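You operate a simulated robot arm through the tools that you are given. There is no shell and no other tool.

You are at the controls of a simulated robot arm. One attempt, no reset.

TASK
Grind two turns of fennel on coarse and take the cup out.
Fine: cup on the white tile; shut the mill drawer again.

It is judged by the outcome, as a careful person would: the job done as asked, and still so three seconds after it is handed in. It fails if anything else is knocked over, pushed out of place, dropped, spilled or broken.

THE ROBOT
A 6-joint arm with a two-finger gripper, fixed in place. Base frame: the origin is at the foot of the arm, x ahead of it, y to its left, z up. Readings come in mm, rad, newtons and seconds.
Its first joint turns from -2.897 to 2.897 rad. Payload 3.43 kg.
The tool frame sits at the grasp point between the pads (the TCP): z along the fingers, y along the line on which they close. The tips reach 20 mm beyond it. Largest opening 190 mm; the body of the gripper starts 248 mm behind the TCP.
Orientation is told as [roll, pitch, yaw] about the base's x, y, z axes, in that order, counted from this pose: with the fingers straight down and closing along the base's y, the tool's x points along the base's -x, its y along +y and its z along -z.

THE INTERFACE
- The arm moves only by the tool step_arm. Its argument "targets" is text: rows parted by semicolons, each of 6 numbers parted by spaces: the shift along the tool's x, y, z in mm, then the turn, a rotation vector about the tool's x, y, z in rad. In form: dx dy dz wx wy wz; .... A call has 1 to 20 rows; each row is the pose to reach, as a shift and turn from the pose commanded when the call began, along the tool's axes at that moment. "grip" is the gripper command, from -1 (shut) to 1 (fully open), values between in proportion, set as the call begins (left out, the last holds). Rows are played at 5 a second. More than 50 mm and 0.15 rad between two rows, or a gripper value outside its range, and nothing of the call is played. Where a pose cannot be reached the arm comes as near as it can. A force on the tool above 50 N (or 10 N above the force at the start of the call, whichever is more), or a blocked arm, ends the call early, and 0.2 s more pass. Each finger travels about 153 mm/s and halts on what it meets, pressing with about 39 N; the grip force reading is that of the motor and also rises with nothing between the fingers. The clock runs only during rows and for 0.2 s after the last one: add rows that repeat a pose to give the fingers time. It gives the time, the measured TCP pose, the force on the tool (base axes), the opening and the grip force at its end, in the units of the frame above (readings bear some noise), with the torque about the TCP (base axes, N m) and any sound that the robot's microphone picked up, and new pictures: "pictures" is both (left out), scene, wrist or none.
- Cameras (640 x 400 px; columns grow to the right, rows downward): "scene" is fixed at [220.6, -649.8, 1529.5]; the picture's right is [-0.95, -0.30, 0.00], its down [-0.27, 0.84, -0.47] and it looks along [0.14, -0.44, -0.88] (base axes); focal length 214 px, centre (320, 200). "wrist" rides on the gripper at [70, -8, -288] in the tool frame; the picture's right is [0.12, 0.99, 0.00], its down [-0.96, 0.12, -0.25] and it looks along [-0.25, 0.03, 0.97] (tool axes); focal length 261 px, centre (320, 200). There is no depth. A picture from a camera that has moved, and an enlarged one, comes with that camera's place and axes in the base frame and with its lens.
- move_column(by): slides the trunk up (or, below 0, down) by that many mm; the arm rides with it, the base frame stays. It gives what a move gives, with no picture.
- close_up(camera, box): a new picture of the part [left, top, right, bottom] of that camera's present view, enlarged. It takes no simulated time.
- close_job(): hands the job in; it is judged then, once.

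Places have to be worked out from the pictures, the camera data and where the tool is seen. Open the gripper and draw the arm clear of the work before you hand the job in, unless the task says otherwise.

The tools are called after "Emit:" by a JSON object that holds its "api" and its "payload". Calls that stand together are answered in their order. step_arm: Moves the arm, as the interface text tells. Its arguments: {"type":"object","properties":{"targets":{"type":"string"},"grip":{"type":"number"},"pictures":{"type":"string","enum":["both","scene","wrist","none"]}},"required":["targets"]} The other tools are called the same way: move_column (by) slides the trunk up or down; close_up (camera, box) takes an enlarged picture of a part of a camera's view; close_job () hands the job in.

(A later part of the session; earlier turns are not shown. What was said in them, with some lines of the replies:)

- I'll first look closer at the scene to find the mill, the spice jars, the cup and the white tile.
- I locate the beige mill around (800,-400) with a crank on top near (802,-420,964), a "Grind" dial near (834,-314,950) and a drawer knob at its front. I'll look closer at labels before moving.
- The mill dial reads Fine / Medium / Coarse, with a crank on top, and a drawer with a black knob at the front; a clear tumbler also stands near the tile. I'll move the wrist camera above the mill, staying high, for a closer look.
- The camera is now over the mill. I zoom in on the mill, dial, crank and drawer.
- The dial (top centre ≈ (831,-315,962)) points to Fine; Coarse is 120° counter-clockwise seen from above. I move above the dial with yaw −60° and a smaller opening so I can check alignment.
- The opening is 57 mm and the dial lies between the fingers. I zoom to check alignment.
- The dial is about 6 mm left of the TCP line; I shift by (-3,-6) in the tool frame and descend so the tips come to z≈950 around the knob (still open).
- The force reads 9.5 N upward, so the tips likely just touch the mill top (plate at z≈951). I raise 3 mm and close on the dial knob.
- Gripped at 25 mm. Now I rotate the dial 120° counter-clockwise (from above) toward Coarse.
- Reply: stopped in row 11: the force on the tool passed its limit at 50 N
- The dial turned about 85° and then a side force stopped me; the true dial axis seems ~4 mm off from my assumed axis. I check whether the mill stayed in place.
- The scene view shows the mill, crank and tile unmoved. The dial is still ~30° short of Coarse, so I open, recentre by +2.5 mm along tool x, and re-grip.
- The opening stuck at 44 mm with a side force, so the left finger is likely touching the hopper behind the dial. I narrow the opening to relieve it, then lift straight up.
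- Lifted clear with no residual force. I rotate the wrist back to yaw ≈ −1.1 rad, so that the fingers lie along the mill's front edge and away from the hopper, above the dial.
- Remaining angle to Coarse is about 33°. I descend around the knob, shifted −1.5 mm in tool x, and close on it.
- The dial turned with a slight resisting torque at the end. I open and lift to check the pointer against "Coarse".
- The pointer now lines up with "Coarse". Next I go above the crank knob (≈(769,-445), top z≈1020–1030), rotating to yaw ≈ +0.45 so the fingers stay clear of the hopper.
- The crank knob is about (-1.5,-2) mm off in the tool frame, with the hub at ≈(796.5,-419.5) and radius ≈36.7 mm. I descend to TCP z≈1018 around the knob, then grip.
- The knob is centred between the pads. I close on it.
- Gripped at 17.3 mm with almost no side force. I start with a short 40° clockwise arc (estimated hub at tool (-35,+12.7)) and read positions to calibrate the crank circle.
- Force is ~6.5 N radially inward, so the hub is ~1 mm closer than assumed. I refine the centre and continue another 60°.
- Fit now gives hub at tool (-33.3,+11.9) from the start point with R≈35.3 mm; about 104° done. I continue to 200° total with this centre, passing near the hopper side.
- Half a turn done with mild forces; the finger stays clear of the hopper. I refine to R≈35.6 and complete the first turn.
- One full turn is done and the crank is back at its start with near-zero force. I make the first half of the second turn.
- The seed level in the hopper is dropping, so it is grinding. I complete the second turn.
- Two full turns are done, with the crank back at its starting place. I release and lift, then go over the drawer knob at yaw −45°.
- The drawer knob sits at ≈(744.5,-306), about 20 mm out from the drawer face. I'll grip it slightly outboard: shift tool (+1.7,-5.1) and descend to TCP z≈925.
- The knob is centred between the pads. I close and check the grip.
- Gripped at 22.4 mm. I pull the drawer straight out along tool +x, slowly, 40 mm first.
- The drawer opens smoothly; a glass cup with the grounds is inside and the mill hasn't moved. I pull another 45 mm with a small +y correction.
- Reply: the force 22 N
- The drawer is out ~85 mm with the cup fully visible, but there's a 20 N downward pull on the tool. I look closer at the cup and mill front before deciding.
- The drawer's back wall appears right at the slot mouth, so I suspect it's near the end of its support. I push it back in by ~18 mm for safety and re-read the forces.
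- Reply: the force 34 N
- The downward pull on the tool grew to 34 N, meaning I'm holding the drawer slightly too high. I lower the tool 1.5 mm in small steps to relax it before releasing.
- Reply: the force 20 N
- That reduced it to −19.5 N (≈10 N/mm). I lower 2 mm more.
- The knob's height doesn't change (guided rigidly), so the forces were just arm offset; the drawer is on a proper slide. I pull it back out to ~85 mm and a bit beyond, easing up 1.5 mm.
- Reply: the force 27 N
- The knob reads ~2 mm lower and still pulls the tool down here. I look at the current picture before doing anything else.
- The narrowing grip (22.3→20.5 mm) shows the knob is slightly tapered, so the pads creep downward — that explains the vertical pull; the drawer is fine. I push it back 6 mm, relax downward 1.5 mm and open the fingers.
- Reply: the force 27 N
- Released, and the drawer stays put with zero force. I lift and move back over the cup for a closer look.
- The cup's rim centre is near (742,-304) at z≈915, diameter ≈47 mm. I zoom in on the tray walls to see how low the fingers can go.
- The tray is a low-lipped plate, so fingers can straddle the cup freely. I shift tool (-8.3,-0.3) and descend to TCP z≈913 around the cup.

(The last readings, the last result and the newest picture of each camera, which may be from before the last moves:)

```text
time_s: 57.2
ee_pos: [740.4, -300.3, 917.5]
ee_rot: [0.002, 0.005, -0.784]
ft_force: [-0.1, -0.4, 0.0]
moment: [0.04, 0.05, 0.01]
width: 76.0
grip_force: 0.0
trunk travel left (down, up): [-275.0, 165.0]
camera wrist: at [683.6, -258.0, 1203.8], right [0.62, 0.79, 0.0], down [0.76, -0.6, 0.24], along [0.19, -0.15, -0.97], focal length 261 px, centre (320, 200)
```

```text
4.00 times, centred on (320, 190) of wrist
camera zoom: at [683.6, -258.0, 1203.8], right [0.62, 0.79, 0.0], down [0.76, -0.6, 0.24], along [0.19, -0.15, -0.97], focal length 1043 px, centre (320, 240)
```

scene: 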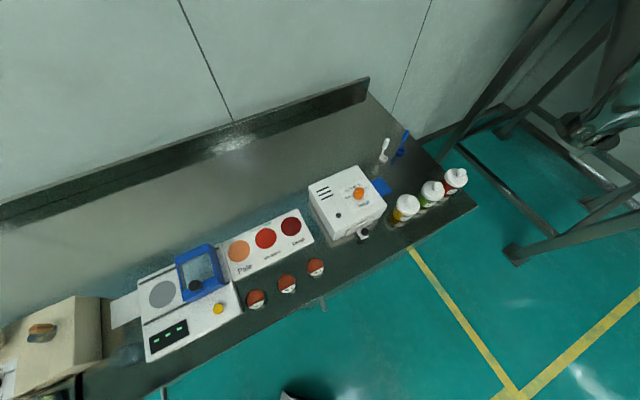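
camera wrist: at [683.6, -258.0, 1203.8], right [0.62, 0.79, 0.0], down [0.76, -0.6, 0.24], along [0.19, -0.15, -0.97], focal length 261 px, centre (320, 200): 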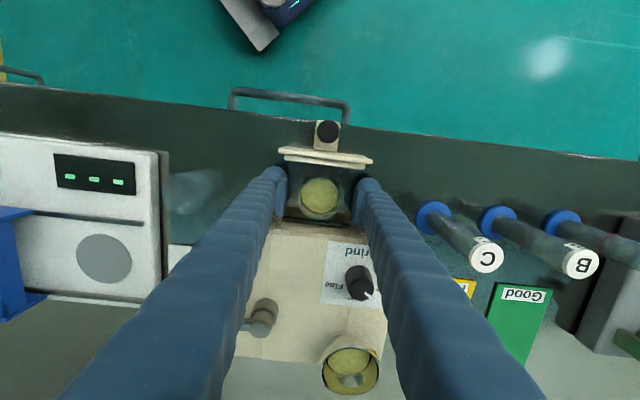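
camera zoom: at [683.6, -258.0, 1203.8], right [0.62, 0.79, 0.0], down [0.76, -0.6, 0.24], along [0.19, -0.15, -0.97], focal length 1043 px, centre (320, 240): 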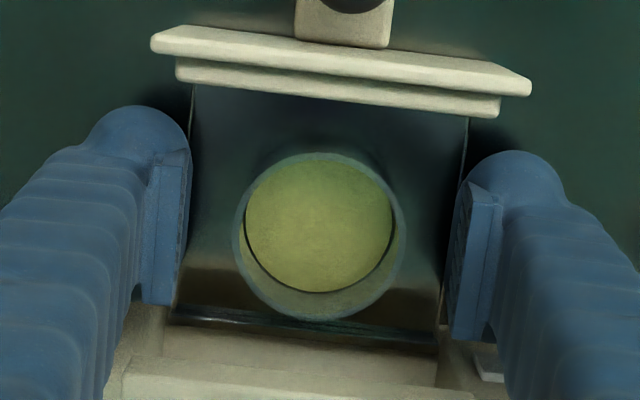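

The cup is centred between the pads. I lower 5 mm more and close on it.

Emit:
{"api": "step_arm", "payload": {"targets": "0 0 3 0 0 0; 0 0 5 0 0 0; 0 0 5 0 0 0", "grip": -0.2, "pictures": "none"}}

Emit:
{"api": "step_arm", "payload": {"targets": "0 0 0 0 0 0; 0 0 0 0 0 0; 0 0 0 0 0 0", "grip": -0.8, "pictures": "wrist"}}

Emit:
{"api": "close_up", "payload": {"camera": "wrist", "box": [240, 140, 400, 240]}}

```text
time_s: 58.0
ee_pos: [739.8, -302.0, 910.5]
ee_rot: [0.002, 0.006, -0.784]
ft_force: [-1.3, 0.2, 0.4]
moment: [0.01, -0.03, -0.01]
width: 76.0
grip_force: 0.0
trunk travel left (down, up): [-275.0, 165.0]
```

```text
time_s: 58.8
ee_pos: [740.1, -302.0, 911.4]
ee_rot: [0.003, 0.004, -0.786]
ft_force: [-0.4, -1.3, 5.0]
moment: [-0.13, 0.06, 0.02]
width: 46.5
grip_force: 39.4
trunk travel left (down, up): [-275.0, 165.0]
camera wrist: at [683.9, -258.3, 1198.8], right [0.62, 0.79, 0.0], down [0.76, -0.6, 0.24], along [0.19, -0.15, -0.97], focal length 261 px, centre (320, 200)
```

wrist: 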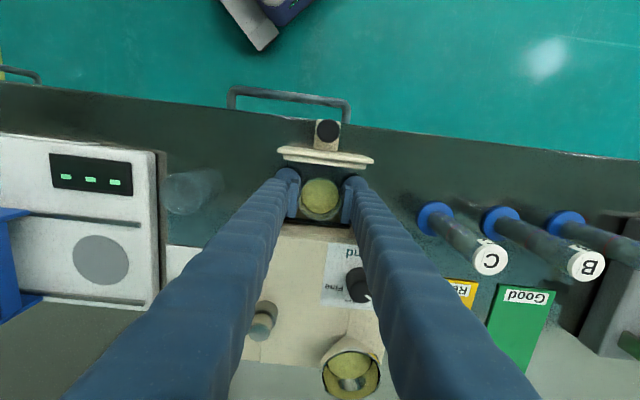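

```text
4.00 times, centred on (320, 190) of wrist
camera zoom: at [683.9, -258.3, 1198.8], right [0.62, 0.79, 0.0], down [0.76, -0.6, 0.24], along [0.19, -0.15, -0.97], focal length 1043 px, centre (320, 240)
```

zoom: 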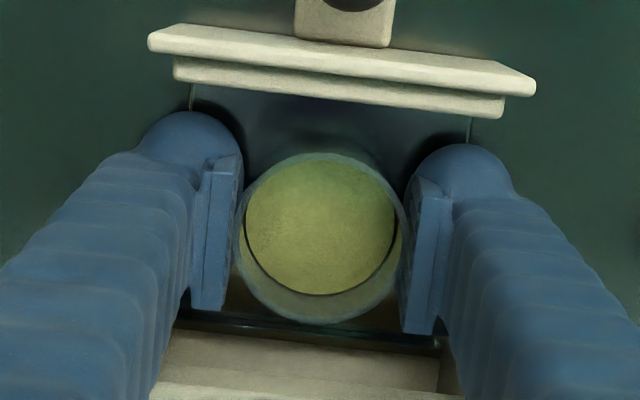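

The cup is gripped (46.5 mm). I lift it gently straight up.

Emit:
{"api": "step_arm", "payload": {"targets": "0 0 -2 0 0 0; 0 0 -5 0 0 0; 0 0 -10 0 0 0; 0 0 -17 0 0 0; 0 0 -25 0 0 0; 0 0 -35 0 0 0; 0 0 -45 0 0 0; 0 0 -45 0 0 0", "grip": -0.8, "pictures": "both"}}

Emit:
{"api": "close_up", "payload": {"camera": "wrist", "box": [240, 140, 400, 240]}}

Emit:
{"api": "close_up", "payload": {"camera": "scene", "box": [0, 340, 120, 400]}}

```text
time_s: 60.6
ee_pos: [740.7, -300.8, 956.8]
ee_rot: [0.002, 0.005, -0.785]
ft_force: [0.2, -0.3, -0.3]
moment: [-0.01, 0.01, 0.01]
width: 46.6
grip_force: 39.4
trunk travel left (down, up): [-275.0, 165.0]
camera wrist: at [684.8, -258.2, 1244.1], right [0.62, 0.79, 0.0], down [0.76, -0.6, 0.24], along [0.19, -0.15, -0.97], focal length 261 px, centre (320, 200)
```

scene: 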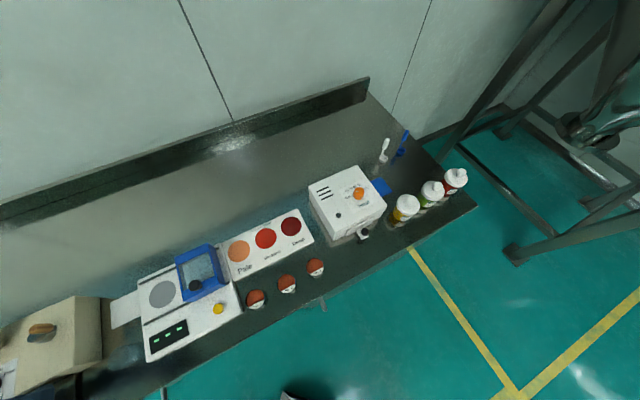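
wrist: 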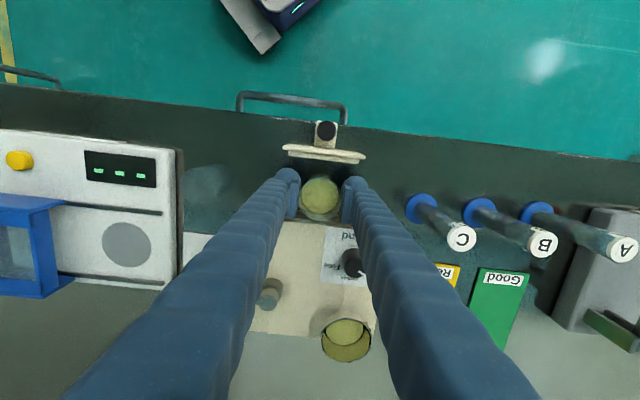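

```text
4.00 times, centred on (320, 190) of wrist
camera zoom: at [684.8, -258.2, 1244.1], right [0.62, 0.79, 0.0], down [0.76, -0.6, 0.24], along [0.19, -0.15, -0.97], focal length 1043 px, centre (320, 240)
```

zoom: 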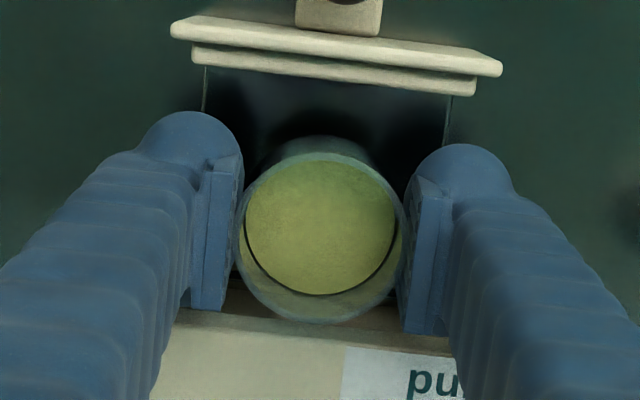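

```text
5.33 times, centred on (60, 370) of scene
camera zoom: at [220.6, -649.8, 1529.5], right [-0.95, -0.3, 0.0], down [-0.27, 0.84, -0.47], along [0.14, -0.44, -0.88], focal length 1144 px, centre (1707, -707)
```

zoom: 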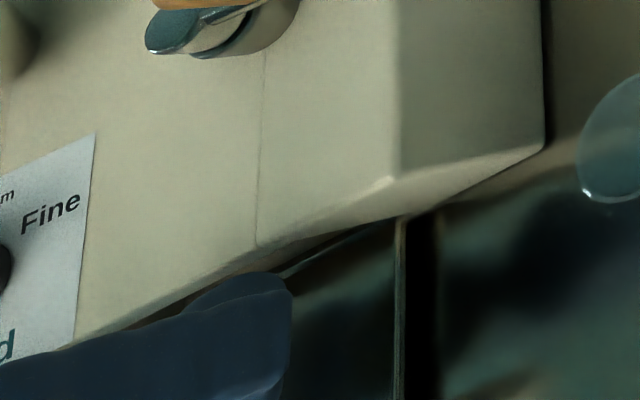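

The cup is held firmly and level. I lift further to z≈1090 to clear the crank.

Emit:
{"api": "step_arm", "payload": {"targets": "0 0 -10 0 0 0; 0 0 -25 0 0 0; 0 0 -43 0 0 0; 0 0 -62 0 0 0; 0 0 -81 0 0 0; 0 0 -100 0 0 0; 0 0 -118 0 0 0; 0 0 -130 0 0 0; 0 0 -134 0 0 0; 0 0 -134 0 0 0", "grip": -0.8, "pictures": "none"}}

Emit:
{"api": "step_arm", "payload": {"targets": "-6 -8 0 0 0 -0.08; -16 -20 0 0 0 -0.2; -27 -33 0 0 0 -0.33; -38 -47 0 0 0 -0.46; -49 -60 0 0 0 -0.59; -60 -74 0 0 0 -0.72; -71 -87 0 0 0 -0.85; -82 -101 0 0 0 -0.98; -93 -114 0 0 0 -1.11; -104 -127 0 0 0 -1.24; -114 -140 0 0 0 -1.37; -123 -151 0 0 0 -1.47; -129 -158 0 0 0 -1.55; -130.5 -160 0 0 0 -1.571; -130.5 -160 0 0 0 -1.571", "grip": -0.8, "pictures": "wrist"}}

Emit:
{"api": "close_up", "payload": {"camera": "wrist", "box": [240, 120, 400, 220]}}

Emit:
{"api": "close_up", "payload": {"camera": "wrist", "box": [160, 80, 480, 280]}}

```text
time_s: 62.8
ee_pos: [739.8, -302.2, 1089.0]
ee_rot: [0.001, 0.006, -0.786]
ft_force: [-0.1, 0.0, -0.4]
moment: [0.01, 0.01, -0.01]
width: 46.5
grip_force: 39.2
trunk travel left (down, up): [-275.0, 165.0]
```

```text
time_s: 66.0
ee_pos: [718.6, -506.4, 1089.8]
ee_rot: [0.006, -0.001, 0.786]
ft_force: [0.9, -0.8, -0.8]
moment: [0.0, 0.02, 0.0]
width: 46.5
grip_force: 38.6
trunk travel left (down, up): [-275.0, 165.0]
camera wrist: at [675.9, -563.9, 1375.9], right [-0.79, 0.62, 0.0], down [0.6, 0.76, 0.25], along [0.15, 0.2, -0.97], focal length 261 px, centre (320, 200)
```

wrist: 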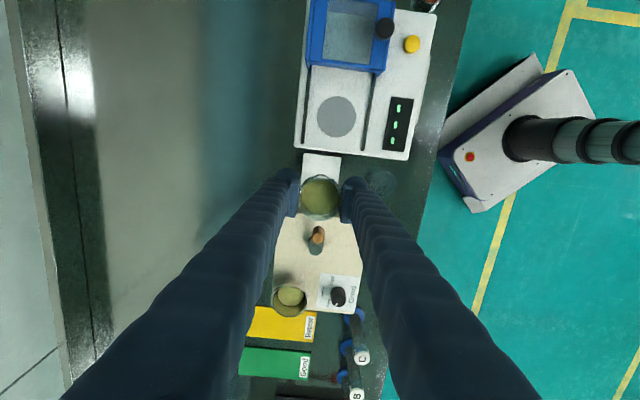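

```text
4.00 times, centred on (320, 170) of wrist
camera zoom: at [675.9, -563.9, 1375.9], right [-0.79, 0.62, 0.0], down [0.6, 0.76, 0.25], along [0.15, 0.2, -0.97], focal length 1043 px, centre (320, 320)
```

zoom: 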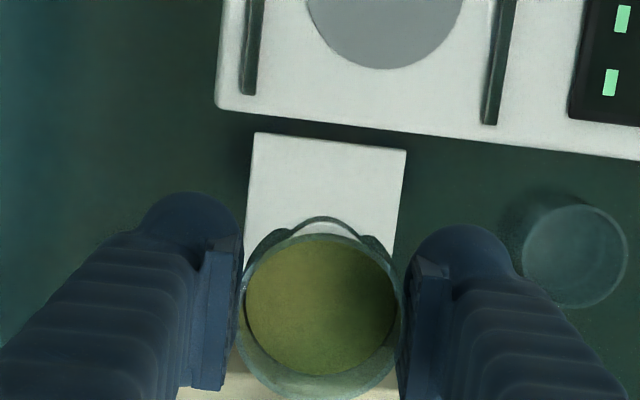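

```text
2.00 times, centred on (320, 180) of wrist
camera zoom: at [675.9, -563.9, 1375.9], right [-0.79, 0.62, 0.0], down [0.6, 0.76, 0.25], along [0.15, 0.2, -0.97], focal length 521 px, centre (320, 240)
```

zoom: 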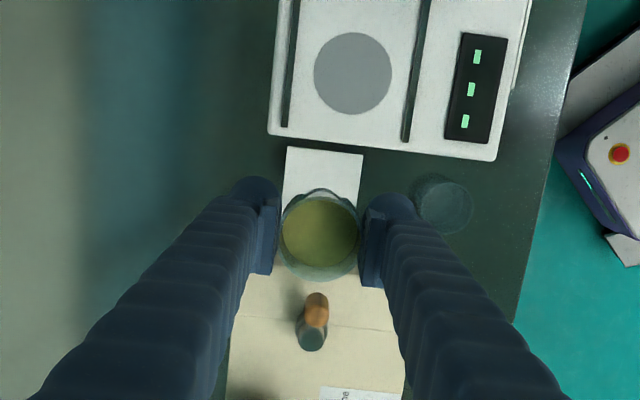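

The tile centre computes to ≈(723,-503). I shift tool x −2 mm and descend to z≈922, still above contact.

Emit:
{"api": "step_arm", "payload": {"targets": "-2 0 8 0 0 0; -2 0 24 0 0 0; -2 0 44 0 0 0; -2 0 64 0 0 0; -2 0 84 0 0 0; -2 0 104 0 0 0; -2 0 122 0 0 0; -2 0 138 0 0 0; -2 0 150 0 0 0; -2 0 160 0 0 0; -2 0 167 0 0 0; -2 0 167 0 0 0", "grip": -0.8, "pictures": "wrist"}}

Emit:
{"api": "close_up", "payload": {"camera": "wrist", "box": [220, 110, 420, 235]}}

Emit:
{"api": "close_up", "payload": {"camera": "scene", "box": [60, 270, 180, 350]}}

```text
time_s: 68.6
ee_pos: [720.5, -505.1, 921.6]
ee_rot: [0.007, -0.002, 0.783]
ft_force: [0.0, -0.1, 0.7]
moment: [0.01, 0.0, 0.03]
width: 46.3
grip_force: 38.9
trunk travel left (down, up): [-275.0, 165.0]
camera wrist: at [676.6, -562.5, 1208.9], right [-0.79, 0.62, 0.0], down [0.6, 0.76, 0.25], along [0.15, 0.2, -0.97], focal length 261 px, centre (320, 200)
```

wrist: 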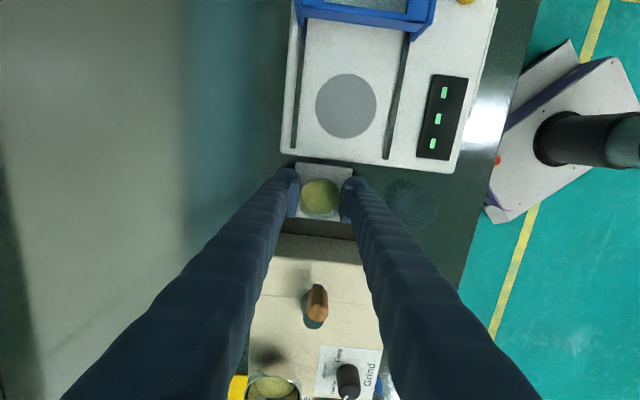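

```text
3.20 times, centred on (320, 172) of wrist
camera zoom: at [676.6, -562.5, 1208.9], right [-0.79, 0.62, 0.0], down [0.6, 0.76, 0.25], along [0.15, 0.2, -0.97], focal length 834 px, centre (320, 288)
```

zoom: 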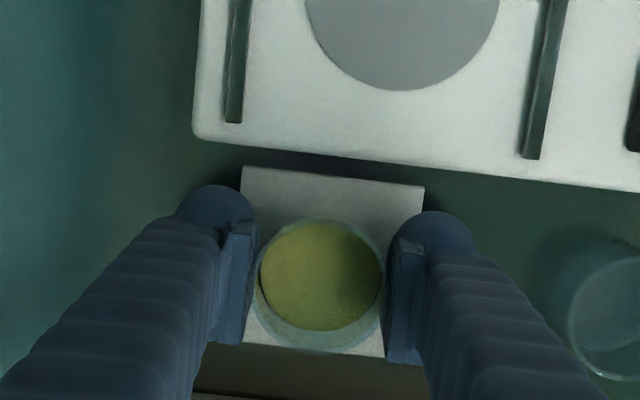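

```text
5.00 times, centred on (120, 310) of scene
camera zoom: at [220.6, -649.8, 1529.5], right [-0.95, -0.3, 0.0], down [-0.27, 0.84, -0.47], along [0.14, -0.44, -0.88], focal length 1072 px, centre (1320, -350)
```

zoom: 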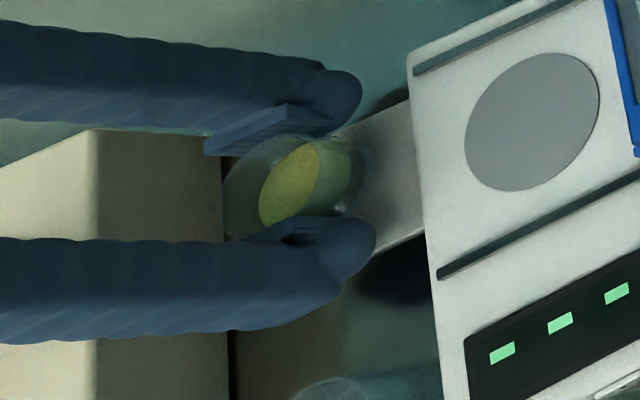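

The cup is over the tile, roughly 4 mm toward the balance side; I nudge tool x −3, y −1 and lower to z≈914 slowly, watching for contact.

Emit:
{"api": "step_arm", "payload": {"targets": "-1.5 -0.5 0 0 0 0; -3 -1 2 0 0 0; -3 -1 4 0 0 0; -3 -1 6 0 0 0; -3 -1 8 0 0 0; -3 -1 8 0 0 0", "grip": -0.8, "pictures": "none"}}

```text
time_s: 70.0
ee_pos: [721.7, -503.7, 914.6]
ee_rot: [0.005, -0.002, 0.785]
ft_force: [-0.1, -0.4, 0.0]
moment: [-0.04, 0.0, -0.01]
width: 46.4
grip_force: 39.2
trunk travel left (down, up): [-275.0, 165.0]
```

No contact yet; I lower in 1 mm rows, 4 mm more.

Emit:
{"api": "step_arm", "payload": {"targets": "0 0 1 0 0 0; 0 0 2 0 0 0; 0 0 3 0 0 0; 0 0 4 0 0 0; 0 0 4 0 0 0", "grip": -0.8, "pictures": "none"}}

```text
time_s: 71.2
ee_pos: [723.1, -503.4, 910.1]
ee_rot: [0.007, -0.002, 0.786]
ft_force: [0.3, -0.5, -0.7]
moment: [-0.01, -0.04, 0.01]
width: 46.4
grip_force: 38.9
trunk travel left (down, up): [-275.0, 165.0]
```

Still no contact at 910. I continue another 4 mm in 1 mm rows.

Emit:
{"api": "step_arm", "payload": {"targets": "0 0 1 0 0 0; 0 0 2 0 0 0; 0 0 3 0 0 0; 0 0 4 0 0 0; 0 0 4 0 0 0", "grip": -0.8, "pictures": "wrist"}}

Emit:
{"api": "close_up", "payload": {"camera": "wrist", "box": [220, 110, 420, 235]}}

Emit:
{"api": "close_up", "payload": {"camera": "scene", "box": [80, 280, 160, 340]}}

```text
time_s: 72.4
ee_pos: [723.8, -503.3, 906.3]
ee_rot: [0.006, -0.002, 0.785]
ft_force: [-0.5, -0.2, -0.6]
moment: [-0.04, 0.02, 0.0]
width: 46.4
grip_force: 38.8
trunk travel left (down, up): [-275.0, 165.0]
camera wrist: at [680.0, -560.8, 1193.0], right [-0.79, 0.62, 0.0], down [0.6, 0.76, 0.25], along [0.15, 0.2, -0.97], focal length 261 px, centre (320, 200)
```

wrist: 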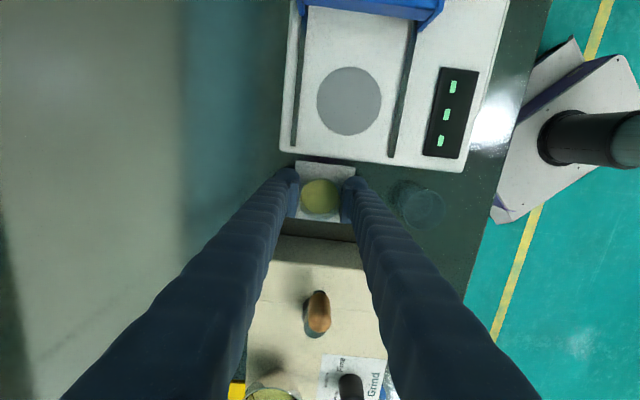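

```text
3.20 times, centred on (320, 172) of wrist
camera zoom: at [680.0, -560.8, 1193.0], right [-0.79, 0.62, 0.0], down [0.6, 0.76, 0.25], along [0.15, 0.2, -0.97], focal length 834 px, centre (320, 288)
```

zoom: 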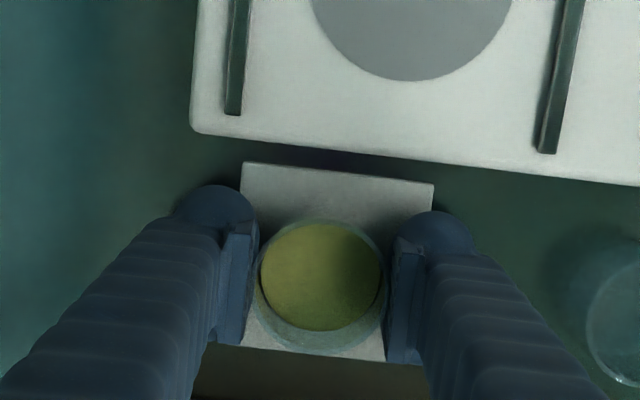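

```text
6.67 times, centred on (120, 310) of scene
camera zoom: at [220.6, -649.8, 1529.5], right [-0.95, -0.3, 0.0], down [-0.27, 0.84, -0.47], along [0.14, -0.44, -0.88], focal length 1430 px, centre (1653, -533)
```

zoom: 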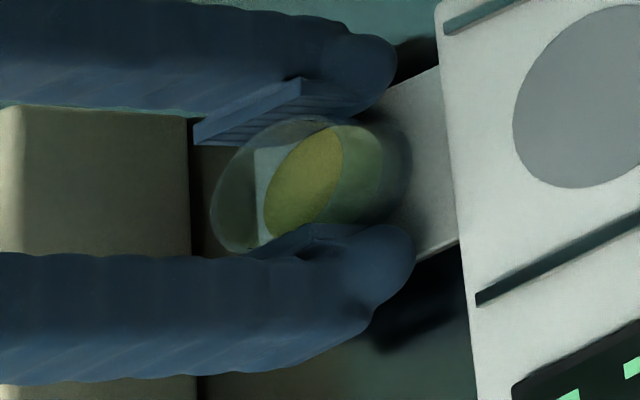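

Still no contact at 906; the cup is well inside the tile. I continue lowering in 1 mm rows.

Emit:
{"api": "step_arm", "payload": {"targets": "0 0 1 0 0 0; 0 0 2 0 0 0; 0 0 3 0 0 0; 0 0 3 0 0 0", "grip": -0.8, "pictures": "none"}}

```text
time_s: 73.4
ee_pos: [723.5, -504.3, 903.5]
ee_rot: [0.003, -0.002, 0.785]
ft_force: [-0.5, -2.6, 8.6]
moment: [-0.2, 0.09, 0.05]
width: 46.6
grip_force: 39.1
trunk travel left (down, up): [-275.0, 165.0]
```

Contact: 8.6 N upward, so the cup rests on the tile. I open slightly to release it.

Emit:
{"api": "step_arm", "payload": {"targets": "0 0 0 0 0 0; 0 0 0 0 0 0; 0 0 0 0 0 0", "grip": -0.3, "pictures": "wrist"}}

Emit:
{"api": "close_up", "payload": {"camera": "wrist", "box": [220, 110, 420, 235]}}

Emit:
{"api": "close_up", "payload": {"camera": "scene", "box": [80, 280, 160, 340]}}

```text
time_s: 74.2
ee_pos: [724.2, -502.3, 902.8]
ee_rot: [0.005, 0.0, 0.786]
ft_force: [-0.3, -0.2, 0.1]
moment: [-0.01, 0.0, 0.0]
width: 66.3
grip_force: 0.1
trunk travel left (down, up): [-275.0, 165.0]
camera wrist: at [680.1, -560.2, 1190.3], right [-0.79, 0.62, 0.0], down [0.6, 0.76, 0.25], along [0.15, 0.2, -0.97], focal length 261 px, centre (320, 200)
```

wrist: 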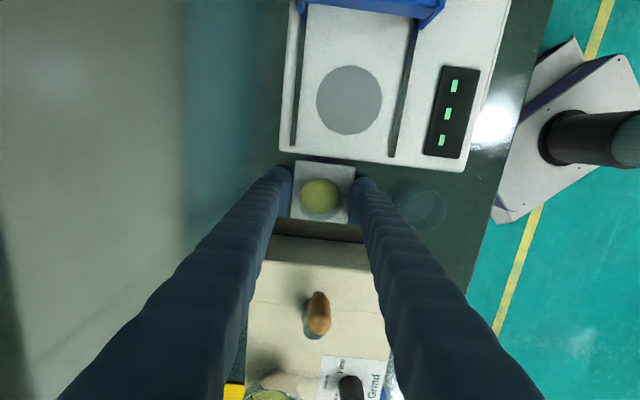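

```text
3.20 times, centred on (320, 172) of wrist
camera zoom: at [680.1, -560.2, 1190.3], right [-0.79, 0.62, 0.0], down [0.6, 0.76, 0.25], along [0.15, 0.2, -0.97], focal length 834 px, centre (320, 288)
```

zoom: 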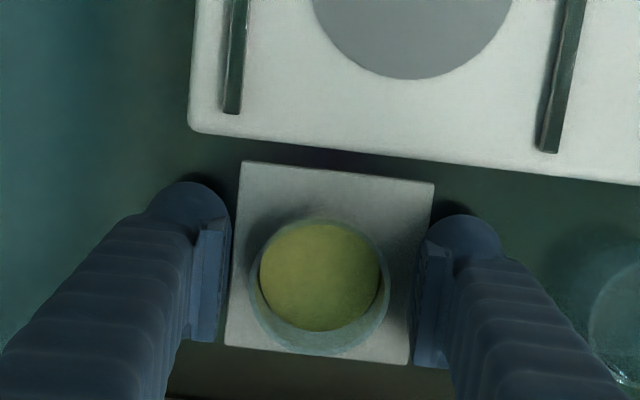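

```text
6.67 times, centred on (120, 310) of scene
camera zoom: at [220.6, -649.8, 1529.5], right [-0.95, -0.3, 0.0], down [-0.27, 0.84, -0.47], along [0.14, -0.44, -0.88], focal length 1430 px, centre (1653, -533)
```

zoom: 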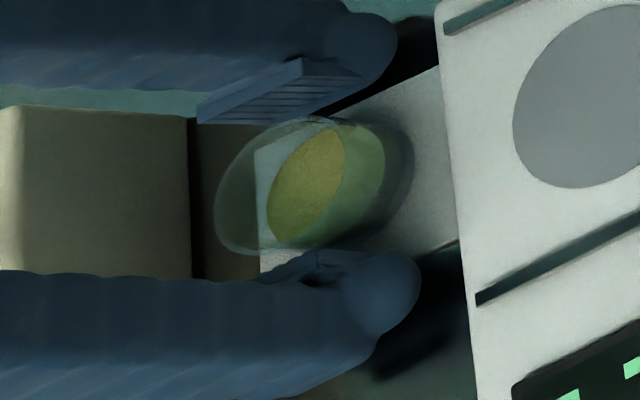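

The cup stands near the middle of the tile and the fingers are free. I lift straight up to z≈1090.

Emit:
{"api": "step_arm", "payload": {"targets": "0 0 -8 0 0 0; 0 0 -20 0 0 0; 0 0 -38 0 0 0; 0 0 -60 0 0 0; 0 0 -90 0 0 0; 0 0 -120 0 0 0; 0 0 -150 0 0 0; 0 0 -180 0 0 0; 0 0 -187 0 0 0; 0 0 -187 0 0 0", "grip": -0.3, "pictures": "both"}}

Emit:
{"api": "close_up", "payload": {"camera": "wrist", "box": [220, 110, 420, 235]}}

Emit:
{"api": "close_up", "payload": {"camera": "scene", "box": [60, 270, 180, 350]}}

```text
time_s: 76.4
ee_pos: [723.1, -504.2, 1090.2]
ee_rot: [0.005, -0.002, 0.785]
ft_force: [0.4, -0.9, 0.6]
moment: [-0.01, 0.0, 0.02]
width: 66.8
grip_force: 0.2
trunk travel left (down, up): [-275.0, 165.0]
camera wrist: at [679.5, -561.1, 1377.5], right [-0.79, 0.62, 0.0], down [0.6, 0.76, 0.25], along [0.15, 0.2, -0.97], focal length 261 px, centre (320, 200)
```

scene: 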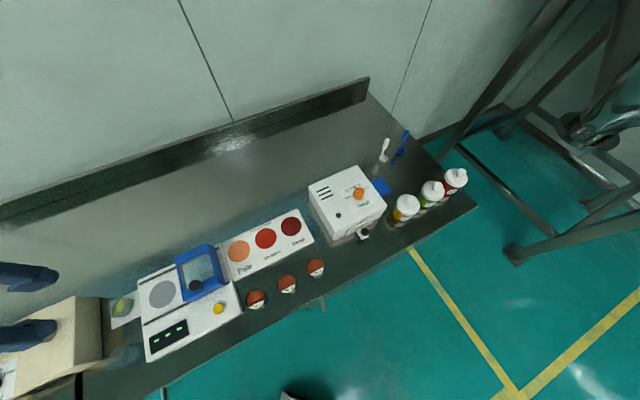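
wrist: 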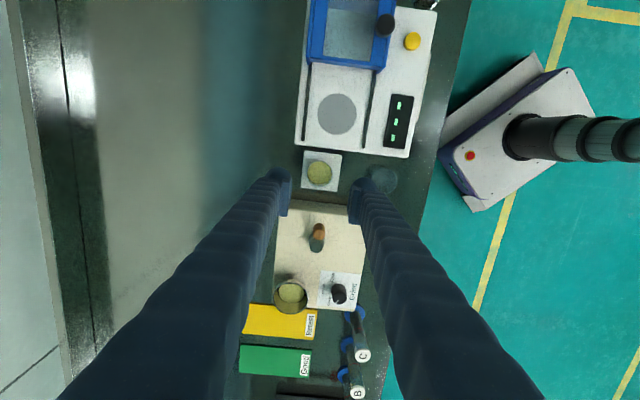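

```text
3.20 times, centred on (320, 172) of wrist
camera zoom: at [679.5, -561.1, 1377.5], right [-0.79, 0.62, 0.0], down [0.6, 0.76, 0.25], along [0.15, 0.2, -0.97], focal length 834 px, centre (320, 288)
```

zoom: 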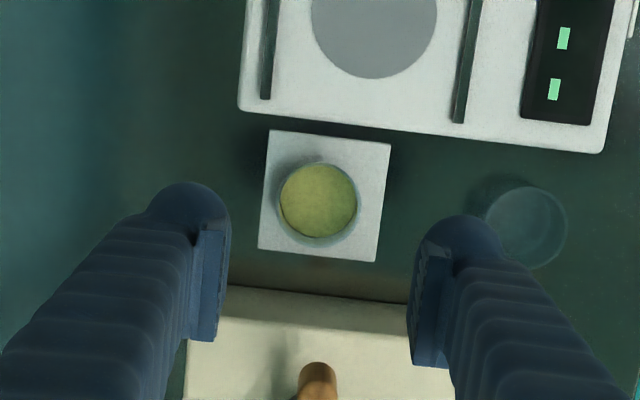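

```text
5.00 times, centred on (120, 310) of scene
camera zoom: at [220.6, -649.8, 1529.5], right [-0.95, -0.3, 0.0], down [-0.27, 0.84, -0.47], along [0.14, -0.44, -0.88], focal length 1072 px, centre (1320, -350)
```

zoom: 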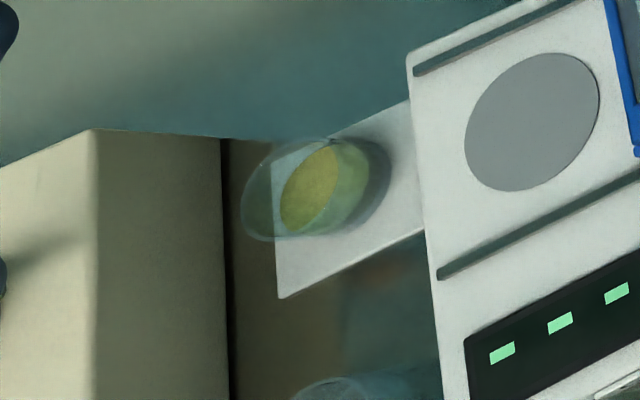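

The cup is nicely centred on the white tile. Now I go back above the drawer knob (expected ≈(686,-248)) at yaw −45° to close the drawer.

Emit:
{"api": "step_arm", "payload": {"targets": "-11 15 0 0 0 0.112; -22 30 0 0 0 0.224; -33 46 0 0 0 0.337; -44 61 0 0 0 0.449; -56 76 0 0 0 0.561; -67 91 0 0 0 0.673; -78 106 0 0 0 0.785; -89 122 0 0 0 0.898; -100 137 0 0 0 1.01; -111 152 0 0 0 1.122; -122 167 0 0 0 1.234; -133 182 0 0 0 1.346; -144 198 0 0 0 1.459; -155.5 212.9 0 0 0 1.571; -155.5 212.9 40 0 0 1.571; -155.5 212.9 75 0 0 1.571; -155.5 212.9 75 0 0 1.571", "grip": -0.4, "pictures": "wrist"}}

Emit:
{"api": "close_up", "payload": {"camera": "wrist", "box": [240, 130, 400, 230]}}

```text
time_s: 80.0
ee_pos: [682.7, -244.4, 1014.9]
ee_rot: [0.001, 0.003, -0.786]
ft_force: [0.3, 0.4, 0.7]
moment: [0.0, 0.01, 0.02]
width: 57.0
grip_force: 0.0
trunk travel left (down, up): [-275.0, 165.0]
camera wrist: at [626.9, -202.1, 1303.9], right [0.62, 0.79, 0.0], down [0.76, -0.6, 0.24], along [0.19, -0.15, -0.97], focal length 261 px, centre (320, 200)
```

wrist: 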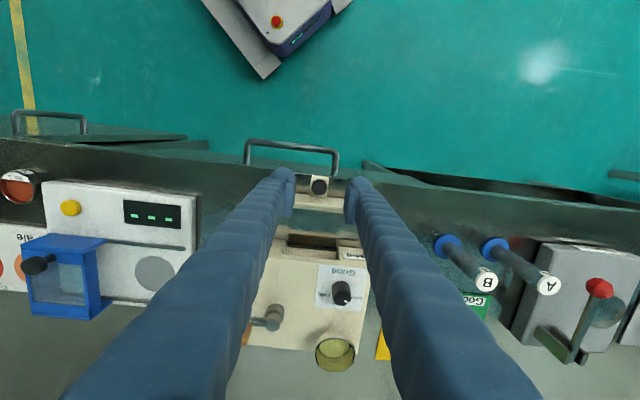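

```text
4.00 times, centred on (320, 180) of wrist
camera zoom: at [626.9, -202.1, 1303.9], right [0.62, 0.79, 0.0], down [0.76, -0.6, 0.24], along [0.19, -0.15, -0.97], focal length 1043 px, centre (320, 280)
```

zoom: 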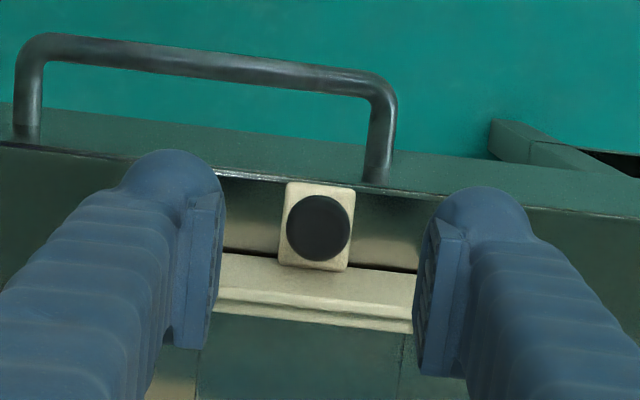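

The knob is at tool (-8.7,+0.8). I shift (-2.7,+0.8), descend to z≈925 and grip.

Emit:
{"api": "step_arm", "payload": {"targets": "-2.7 0.8 20 0 0 0; -2.7 0.8 45 0 0 0; -2.7 0.8 65 0 0 0; -2.7 0.8 80 0 0 0; -2.7 0.8 89 0 0 0; -2.7 0.8 89 0 0 0", "grip": -0.4, "pictures": "none"}}

Emit:
{"api": "step_arm", "payload": {"targets": "0 0 0 0 0 0; 0 0 0 0 0 0; 0 0 0 0 0 0", "grip": -1, "pictures": "wrist"}}

Emit:
{"api": "close_up", "payload": {"camera": "wrist", "box": [240, 140, 400, 240]}}

```text
time_s: 81.4
ee_pos: [684.4, -245.8, 927.1]
ee_rot: [0.004, 0.006, -0.784]
ft_force: [0.7, 0.6, 0.7]
moment: [0.03, -0.02, -0.01]
width: 57.0
grip_force: 0.1
trunk travel left (down, up): [-275.0, 165.0]
```

```text
time_s: 82.2
ee_pos: [683.4, -245.6, 927.1]
ee_rot: [0.002, 0.006, -0.786]
ft_force: [-9.8, -9.7, -4.3]
moment: [-0.05, 0.12, -0.07]
width: 22.7
grip_force: 45.0
trunk travel left (down, up): [-275.0, 165.0]
camera wrist: at [628.4, -203.0, 1215.3], right [0.62, 0.79, 0.0], down [0.76, -0.6, 0.24], along [0.19, -0.15, -0.97], focal length 261 px, centre (320, 200)
```

wrist: 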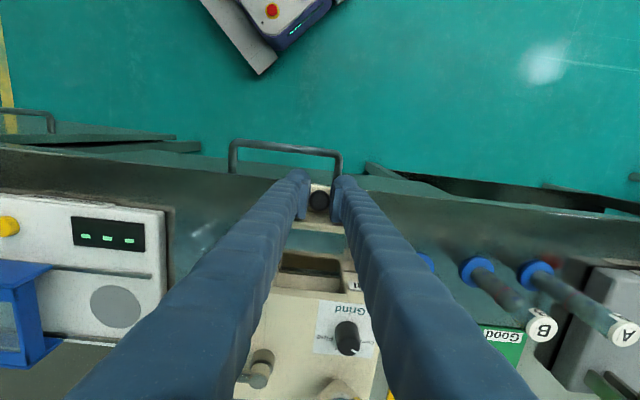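

```text
4.00 times, centred on (320, 190) of wrist
camera zoom: at [628.4, -203.0, 1215.3], right [0.62, 0.79, 0.0], down [0.76, -0.6, 0.24], along [0.19, -0.15, -0.97], focal length 1043 px, centre (320, 240)
```

zoom: 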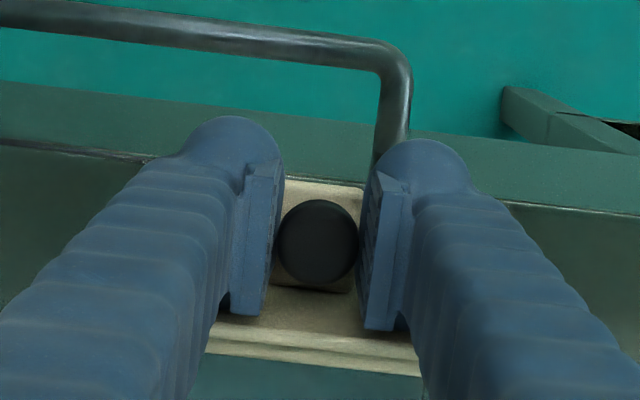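

Gripped again. I push the drawer in along −x, 70 mm first with the small lateral drift correction.

Emit:
{"api": "step_arm", "payload": {"targets": "-5 -0.5 0 0 0 0; -15 -0.9 0 0 0 0; -26 -1.1 0 0 0 0; -37 -1.4 0 0 0 0; -48 -1.7 0 0 0 0; -59 -1.9 0 0 0 0; -70 -2.2 0 0 0 0; -70 -2.2 0 0 0 0", "grip": -1, "pictures": "wrist"}}

Emit:
{"api": "close_up", "payload": {"camera": "wrist", "box": [240, 140, 400, 240]}}

```text
time_s: 84.0
ee_pos: [733.2, -294.9, 927.4]
ee_rot: [0.003, 0.006, -0.785]
ft_force: [-6.7, -7.6, -5.9]
moment: [-0.18, -0.05, -0.08]
width: 22.9
grip_force: 45.1
trunk travel left (down, up): [-275.0, 165.0]
camera wrist: at [677.9, -252.8, 1215.3], right [0.62, 0.79, 0.0], down [0.76, -0.6, 0.24], along [0.19, -0.15, -0.97], focal length 261 px, centre (320, 200)
```

wrist: 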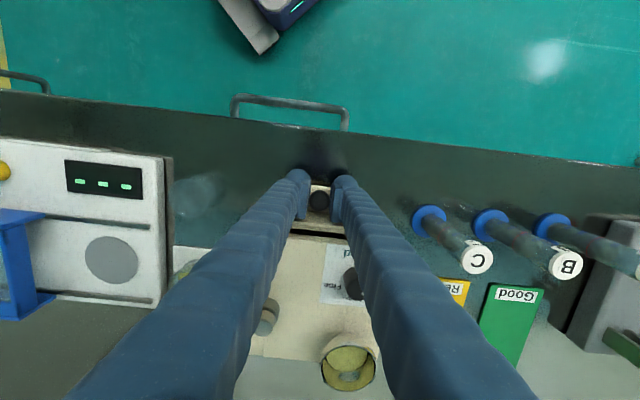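

```text
4.00 times, centred on (320, 190) of wrist
camera zoom: at [677.9, -252.8, 1215.3], right [0.62, 0.79, 0.0], down [0.76, -0.6, 0.24], along [0.19, -0.15, -0.97], focal length 1043 px, centre (320, 240)
```

zoom: 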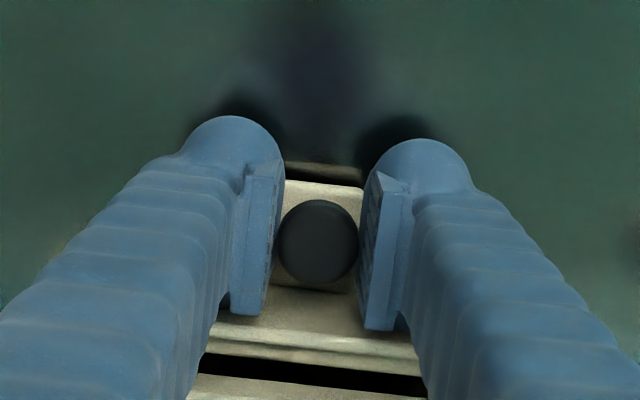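

About 11–12 mm of gap remains. I push 9 mm more, then check.

Emit:
{"api": "step_arm", "payload": {"targets": "-3 -0.2 0 0 0 0; -6 -0.3 0 0 0 0; -9 -0.4 0 0 0 0; -9 -0.4 0 0 0 0", "grip": -1, "pictures": "wrist"}}

Emit:
{"api": "close_up", "payload": {"camera": "wrist", "box": [240, 140, 400, 240]}}

```text
time_s: 85.0
ee_pos: [739.9, -301.5, 926.8]
ee_rot: [0.004, 0.004, -0.785]
ft_force: [1.6, 1.4, 4.6]
moment: [0.04, -0.02, -0.02]
width: 22.9
grip_force: 44.6
trunk travel left (down, up): [-275.0, 165.0]
camera wrist: at [683.7, -258.8, 1215.1], right [0.62, 0.79, 0.0], down [0.76, -0.6, 0.24], along [0.19, -0.15, -0.97], focal length 261 px, centre (320, 200)
```

wrist: 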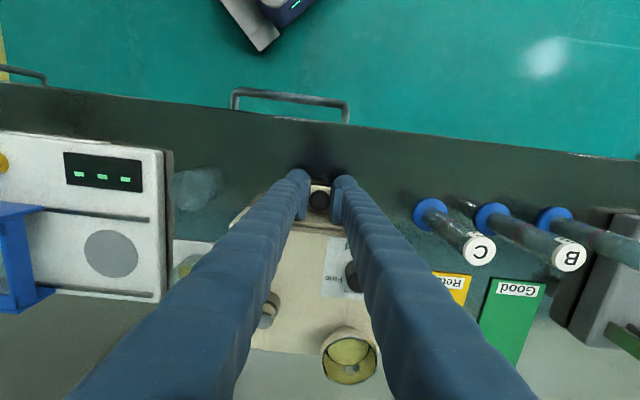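

```text
4.00 times, centred on (320, 190) of wrist
camera zoom: at [683.7, -258.8, 1215.1], right [0.62, 0.79, 0.0], down [0.76, -0.6, 0.24], along [0.19, -0.15, -0.97], focal length 1043 px, centre (320, 240)
```

zoom: 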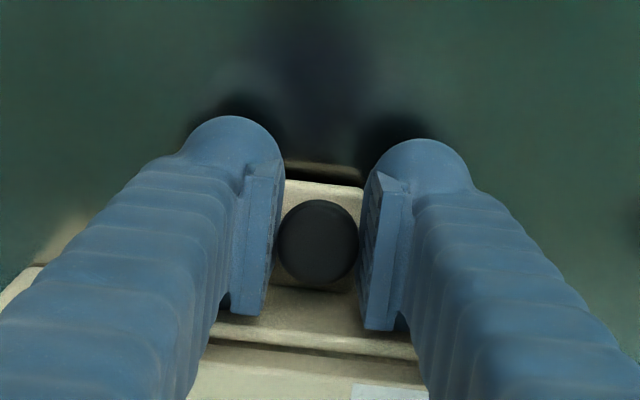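

Nearly closed now. I press 3 mm further in small rows to seat it against its stop, watching the force.

Emit:
{"api": "step_arm", "payload": {"targets": "-1 0 0 0 0 0; -2 0 0 0 0 0; -3 0 0 0 0 0; -3 0 0 0 0 0", "grip": -1, "pictures": "wrist"}}

Emit:
{"api": "close_up", "payload": {"camera": "wrist", "box": [240, 140, 400, 240]}}

```text
time_s: 86.0
ee_pos: [740.1, -303.0, 927.2]
ee_rot: [0.002, 0.005, -0.784]
ft_force: [2.6, 16.8, 8.9]
moment: [0.33, 0.11, 0.09]
width: 22.8
grip_force: 44.9
trunk travel left (down, up): [-275.0, 165.0]
camera wrist: at [685.1, -260.0, 1215.2], right [0.62, 0.79, 0.0], down [0.76, -0.6, 0.24], along [0.19, -0.15, -0.97], focal length 261 px, centre (320, 200)
```

wrist: 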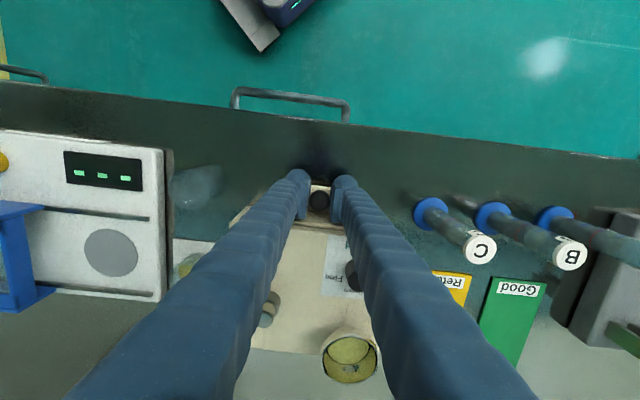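

```text
4.00 times, centred on (320, 190) of wrist
camera zoom: at [685.1, -260.0, 1215.2], right [0.62, 0.79, 0.0], down [0.76, -0.6, 0.24], along [0.19, -0.15, -0.97], focal length 1043 px, centre (320, 240)
```

zoom: 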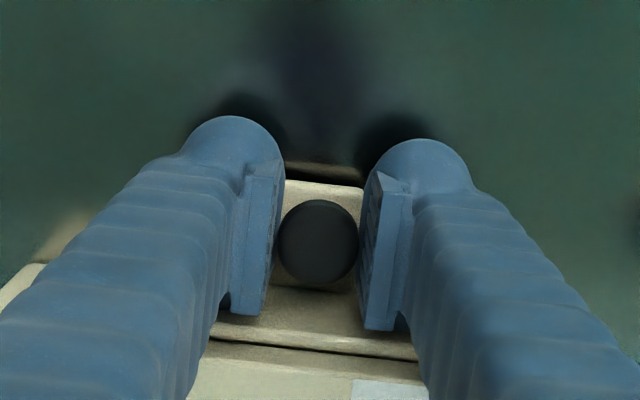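

The reaction (+10 N outward) shows the drawer is against its stop: shut. I open the fingers and lift clear.

Emit:
{"api": "step_arm", "payload": {"targets": "0 0 0 0 0 0; 0 0 0 0 0 0; 0 0 0 0 0 0", "grip": -0.4, "pictures": "none"}}

Emit:
{"api": "step_arm", "payload": {"targets": "2 0 -10 0 0 0; 2 0 -35 0 0 0; 2 0 -65 0 0 0; 2 0 -95 0 0 0; 2 0 -130 0 0 0; 2 0 -165 0 0 0; 2 0 -165 0 0 0", "grip": -0.4, "pictures": "both"}}

Emit:
{"api": "close_up", "payload": {"camera": "wrist", "box": [200, 110, 440, 260]}}

Emit:
{"api": "close_up", "payload": {"camera": "scene", "box": [0, 280, 180, 400]}}

```text
time_s: 86.8
ee_pos: [740.1, -304.2, 926.6]
ee_rot: [0.002, 0.003, -0.785]
ft_force: [0.5, -0.4, 0.1]
moment: [0.04, -0.01, 0.02]
width: 57.1
grip_force: 0.1
trunk travel left (down, up): [-275.0, 165.0]
```

```text
time_s: 88.4
ee_pos: [738.9, -304.1, 1093.0]
ee_rot: [0.002, 0.004, -0.785]
ft_force: [-0.1, 1.1, 0.4]
moment: [0.02, -0.01, 0.02]
width: 56.8
grip_force: 0.0
trunk travel left (down, up): [-275.0, 165.0]
camera wrist: at [683.3, -260.5, 1380.2], right [0.62, 0.79, 0.0], down [0.76, -0.6, 0.24], along [0.19, -0.15, -0.97], focal length 261 px, centre (320, 200)
```

scene: 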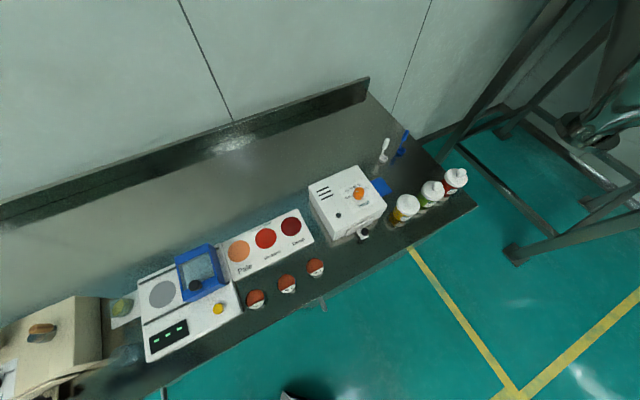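
wrist: 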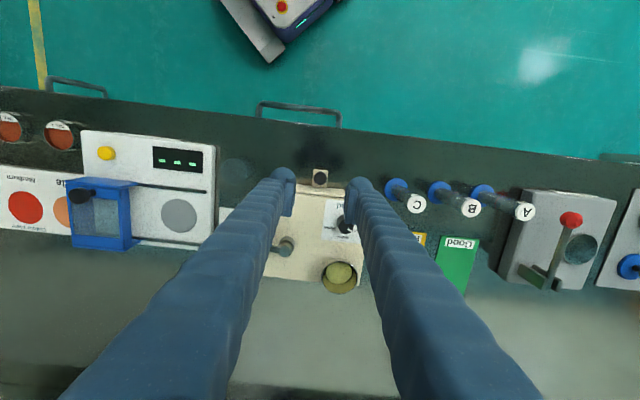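

```text
2.67 times, centred on (320, 185) of wrist
camera zoom: at [683.3, -260.5, 1380.2], right [0.62, 0.79, 0.0], down [0.76, -0.6, 0.24], along [0.19, -0.15, -0.97], focal length 695 px, centre (320, 240)
```

zoom: 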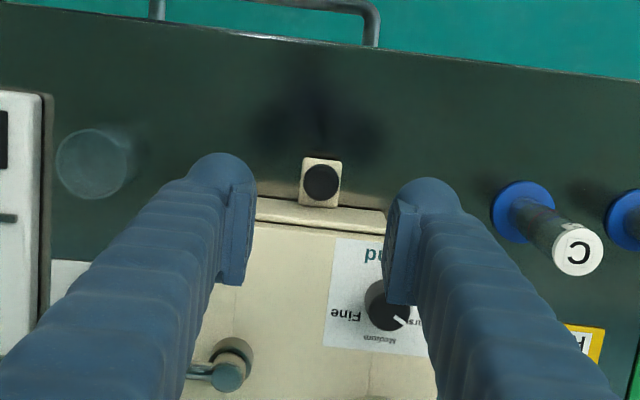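

```text
3.33 times, centred on (90, 340) of scene
camera zoom: at [220.6, -649.8, 1529.5], right [-0.95, -0.3, 0.0], down [-0.27, 0.84, -0.47], along [0.14, -0.44, -0.88], focal length 715 px, centre (1087, -267)
```

zoom: 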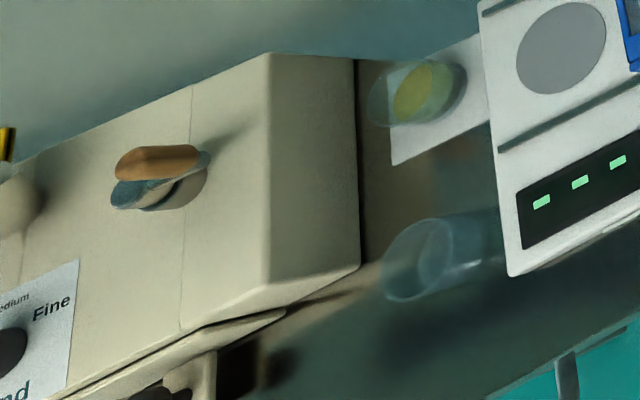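

The drawer is shut, the cup is on the tile, the dial is on Coarse and the mill hasn't shifted. I retreat up and back to near the start pose with the gripper open.

Emit:
{"api": "step_arm", "payload": {"targets": "0 0 -30 0 0 0; 14 -18 -60 0 0 -0.1; 28 -37 -90 0 0 -0.2; 42 -56 -115 0 0 -0.3; 56 -74 -135 0 0 -0.4; 70 -93 -145 0 0 -0.5; 84 -111 -145 0 0 -0.6; 98 -130 -145 0 0 -0.7; 111.8 -148.4 -145 0 0 -0.785; 111.8 -148.4 -145 0 0 -0.785", "grip": 1, "pictures": "both"}}

Emit:
{"api": "close_up", "payload": {"camera": "wrist", "box": [228, 205, 348, 320]}}

Emit:
{"api": "close_up", "payload": {"camera": "scene", "box": [0, 300, 120, 400]}}

```text
time_s: 90.6
ee_pos: [557.0, -331.6, 1235.7]
ee_rot: [0.006, 0.001, 0.001]
ft_force: [0.6, 0.1, 0.2]
moment: [0.02, -0.02, -0.03]
width: 190.1
grip_force: 0.1
trunk travel left (down, up): [-275.0, 165.0]
camera wrist: at [486.4, -340.9, 1524.2], right [-0.12, 0.99, 0.0], down [0.96, 0.12, 0.25], along [0.24, 0.03, -0.97], focal length 261 px, centre (320, 200)
```

scene: 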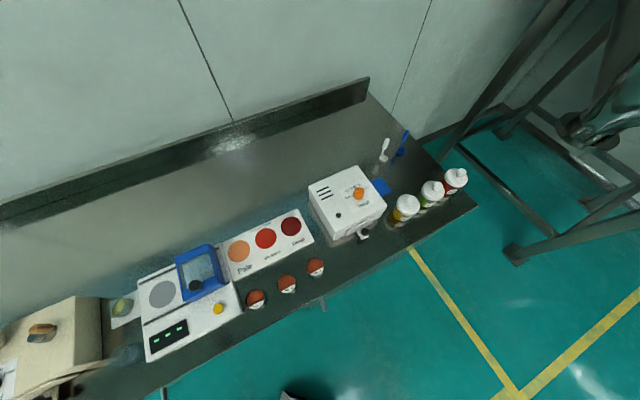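
wrist: 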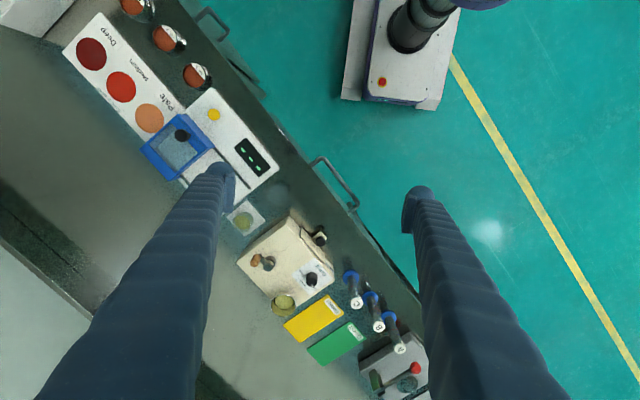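

```text
3.48 times, centred on (288, 262) of wrist
camera zoom: at [486.4, -340.9, 1524.2], right [-0.12, 0.99, 0.0], down [0.96, 0.12, 0.25], along [0.24, 0.03, -0.97], focal length 907 px, centre (431, -17)
```

zoom: 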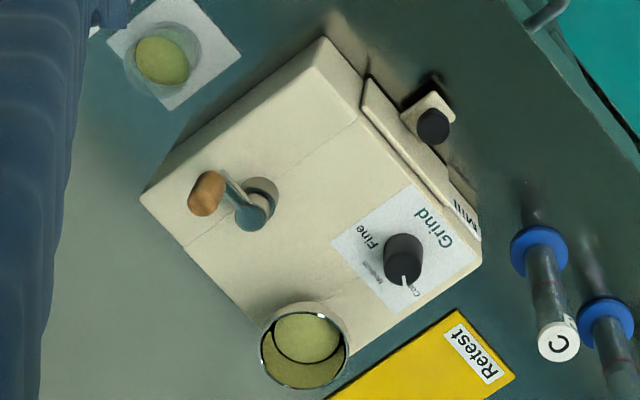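

```text
4.00 times, centred on (60, 350) of scene
camera zoom: at [220.6, -649.8, 1529.5], right [-0.95, -0.3, 0.0], down [-0.27, 0.84, -0.47], along [0.14, -0.44, -0.88], focal length 858 px, centre (1360, -400)
```

zoom: 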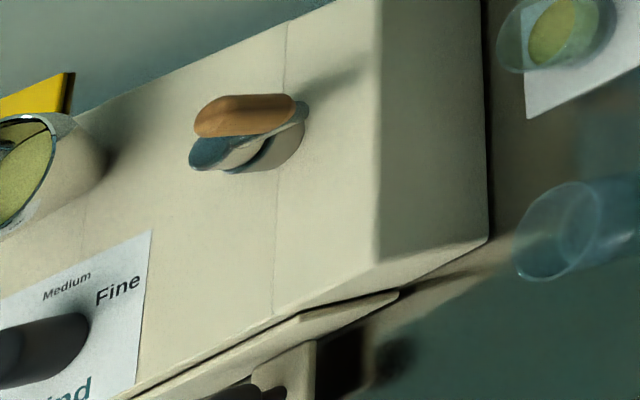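

The pictures match the starting layout. The mill hasn't moved, the drawer is shut, the dial points to Coarse, the crank is back at its start after two turns, and the cup of grounds stands on the white tile. The arm is clear with the gripper open, so I hand the job in.

Emit:
{"api": "close_job", "payload": {}}

```text
The job is handed in.
```

The fennel is ground on coarse, with two full clockwise crank turns. The cup of grounds is out and standing near the middle of the white tile. The mill drawer is shut again.

- **Dial:** it was on Fine, so I turned it to Coarse before grinding. A finger touched the seed hopper and stopped the first turn partway. I lifted clear and finished from a different angle.
- **Grinding:** the seed level in the hopper dropped as the crank turned. The crank ended within about 2° of where it started.
- **Drawer:** it slid in until it met its stop, and it looks the same as in the starting picture.
- **Surroundings:** the last pictures show the mill in its original place and nothing else disturbed. The gripper is open and the arm is back near its starting pose.

I handed the job in; no verdict has come back yet.
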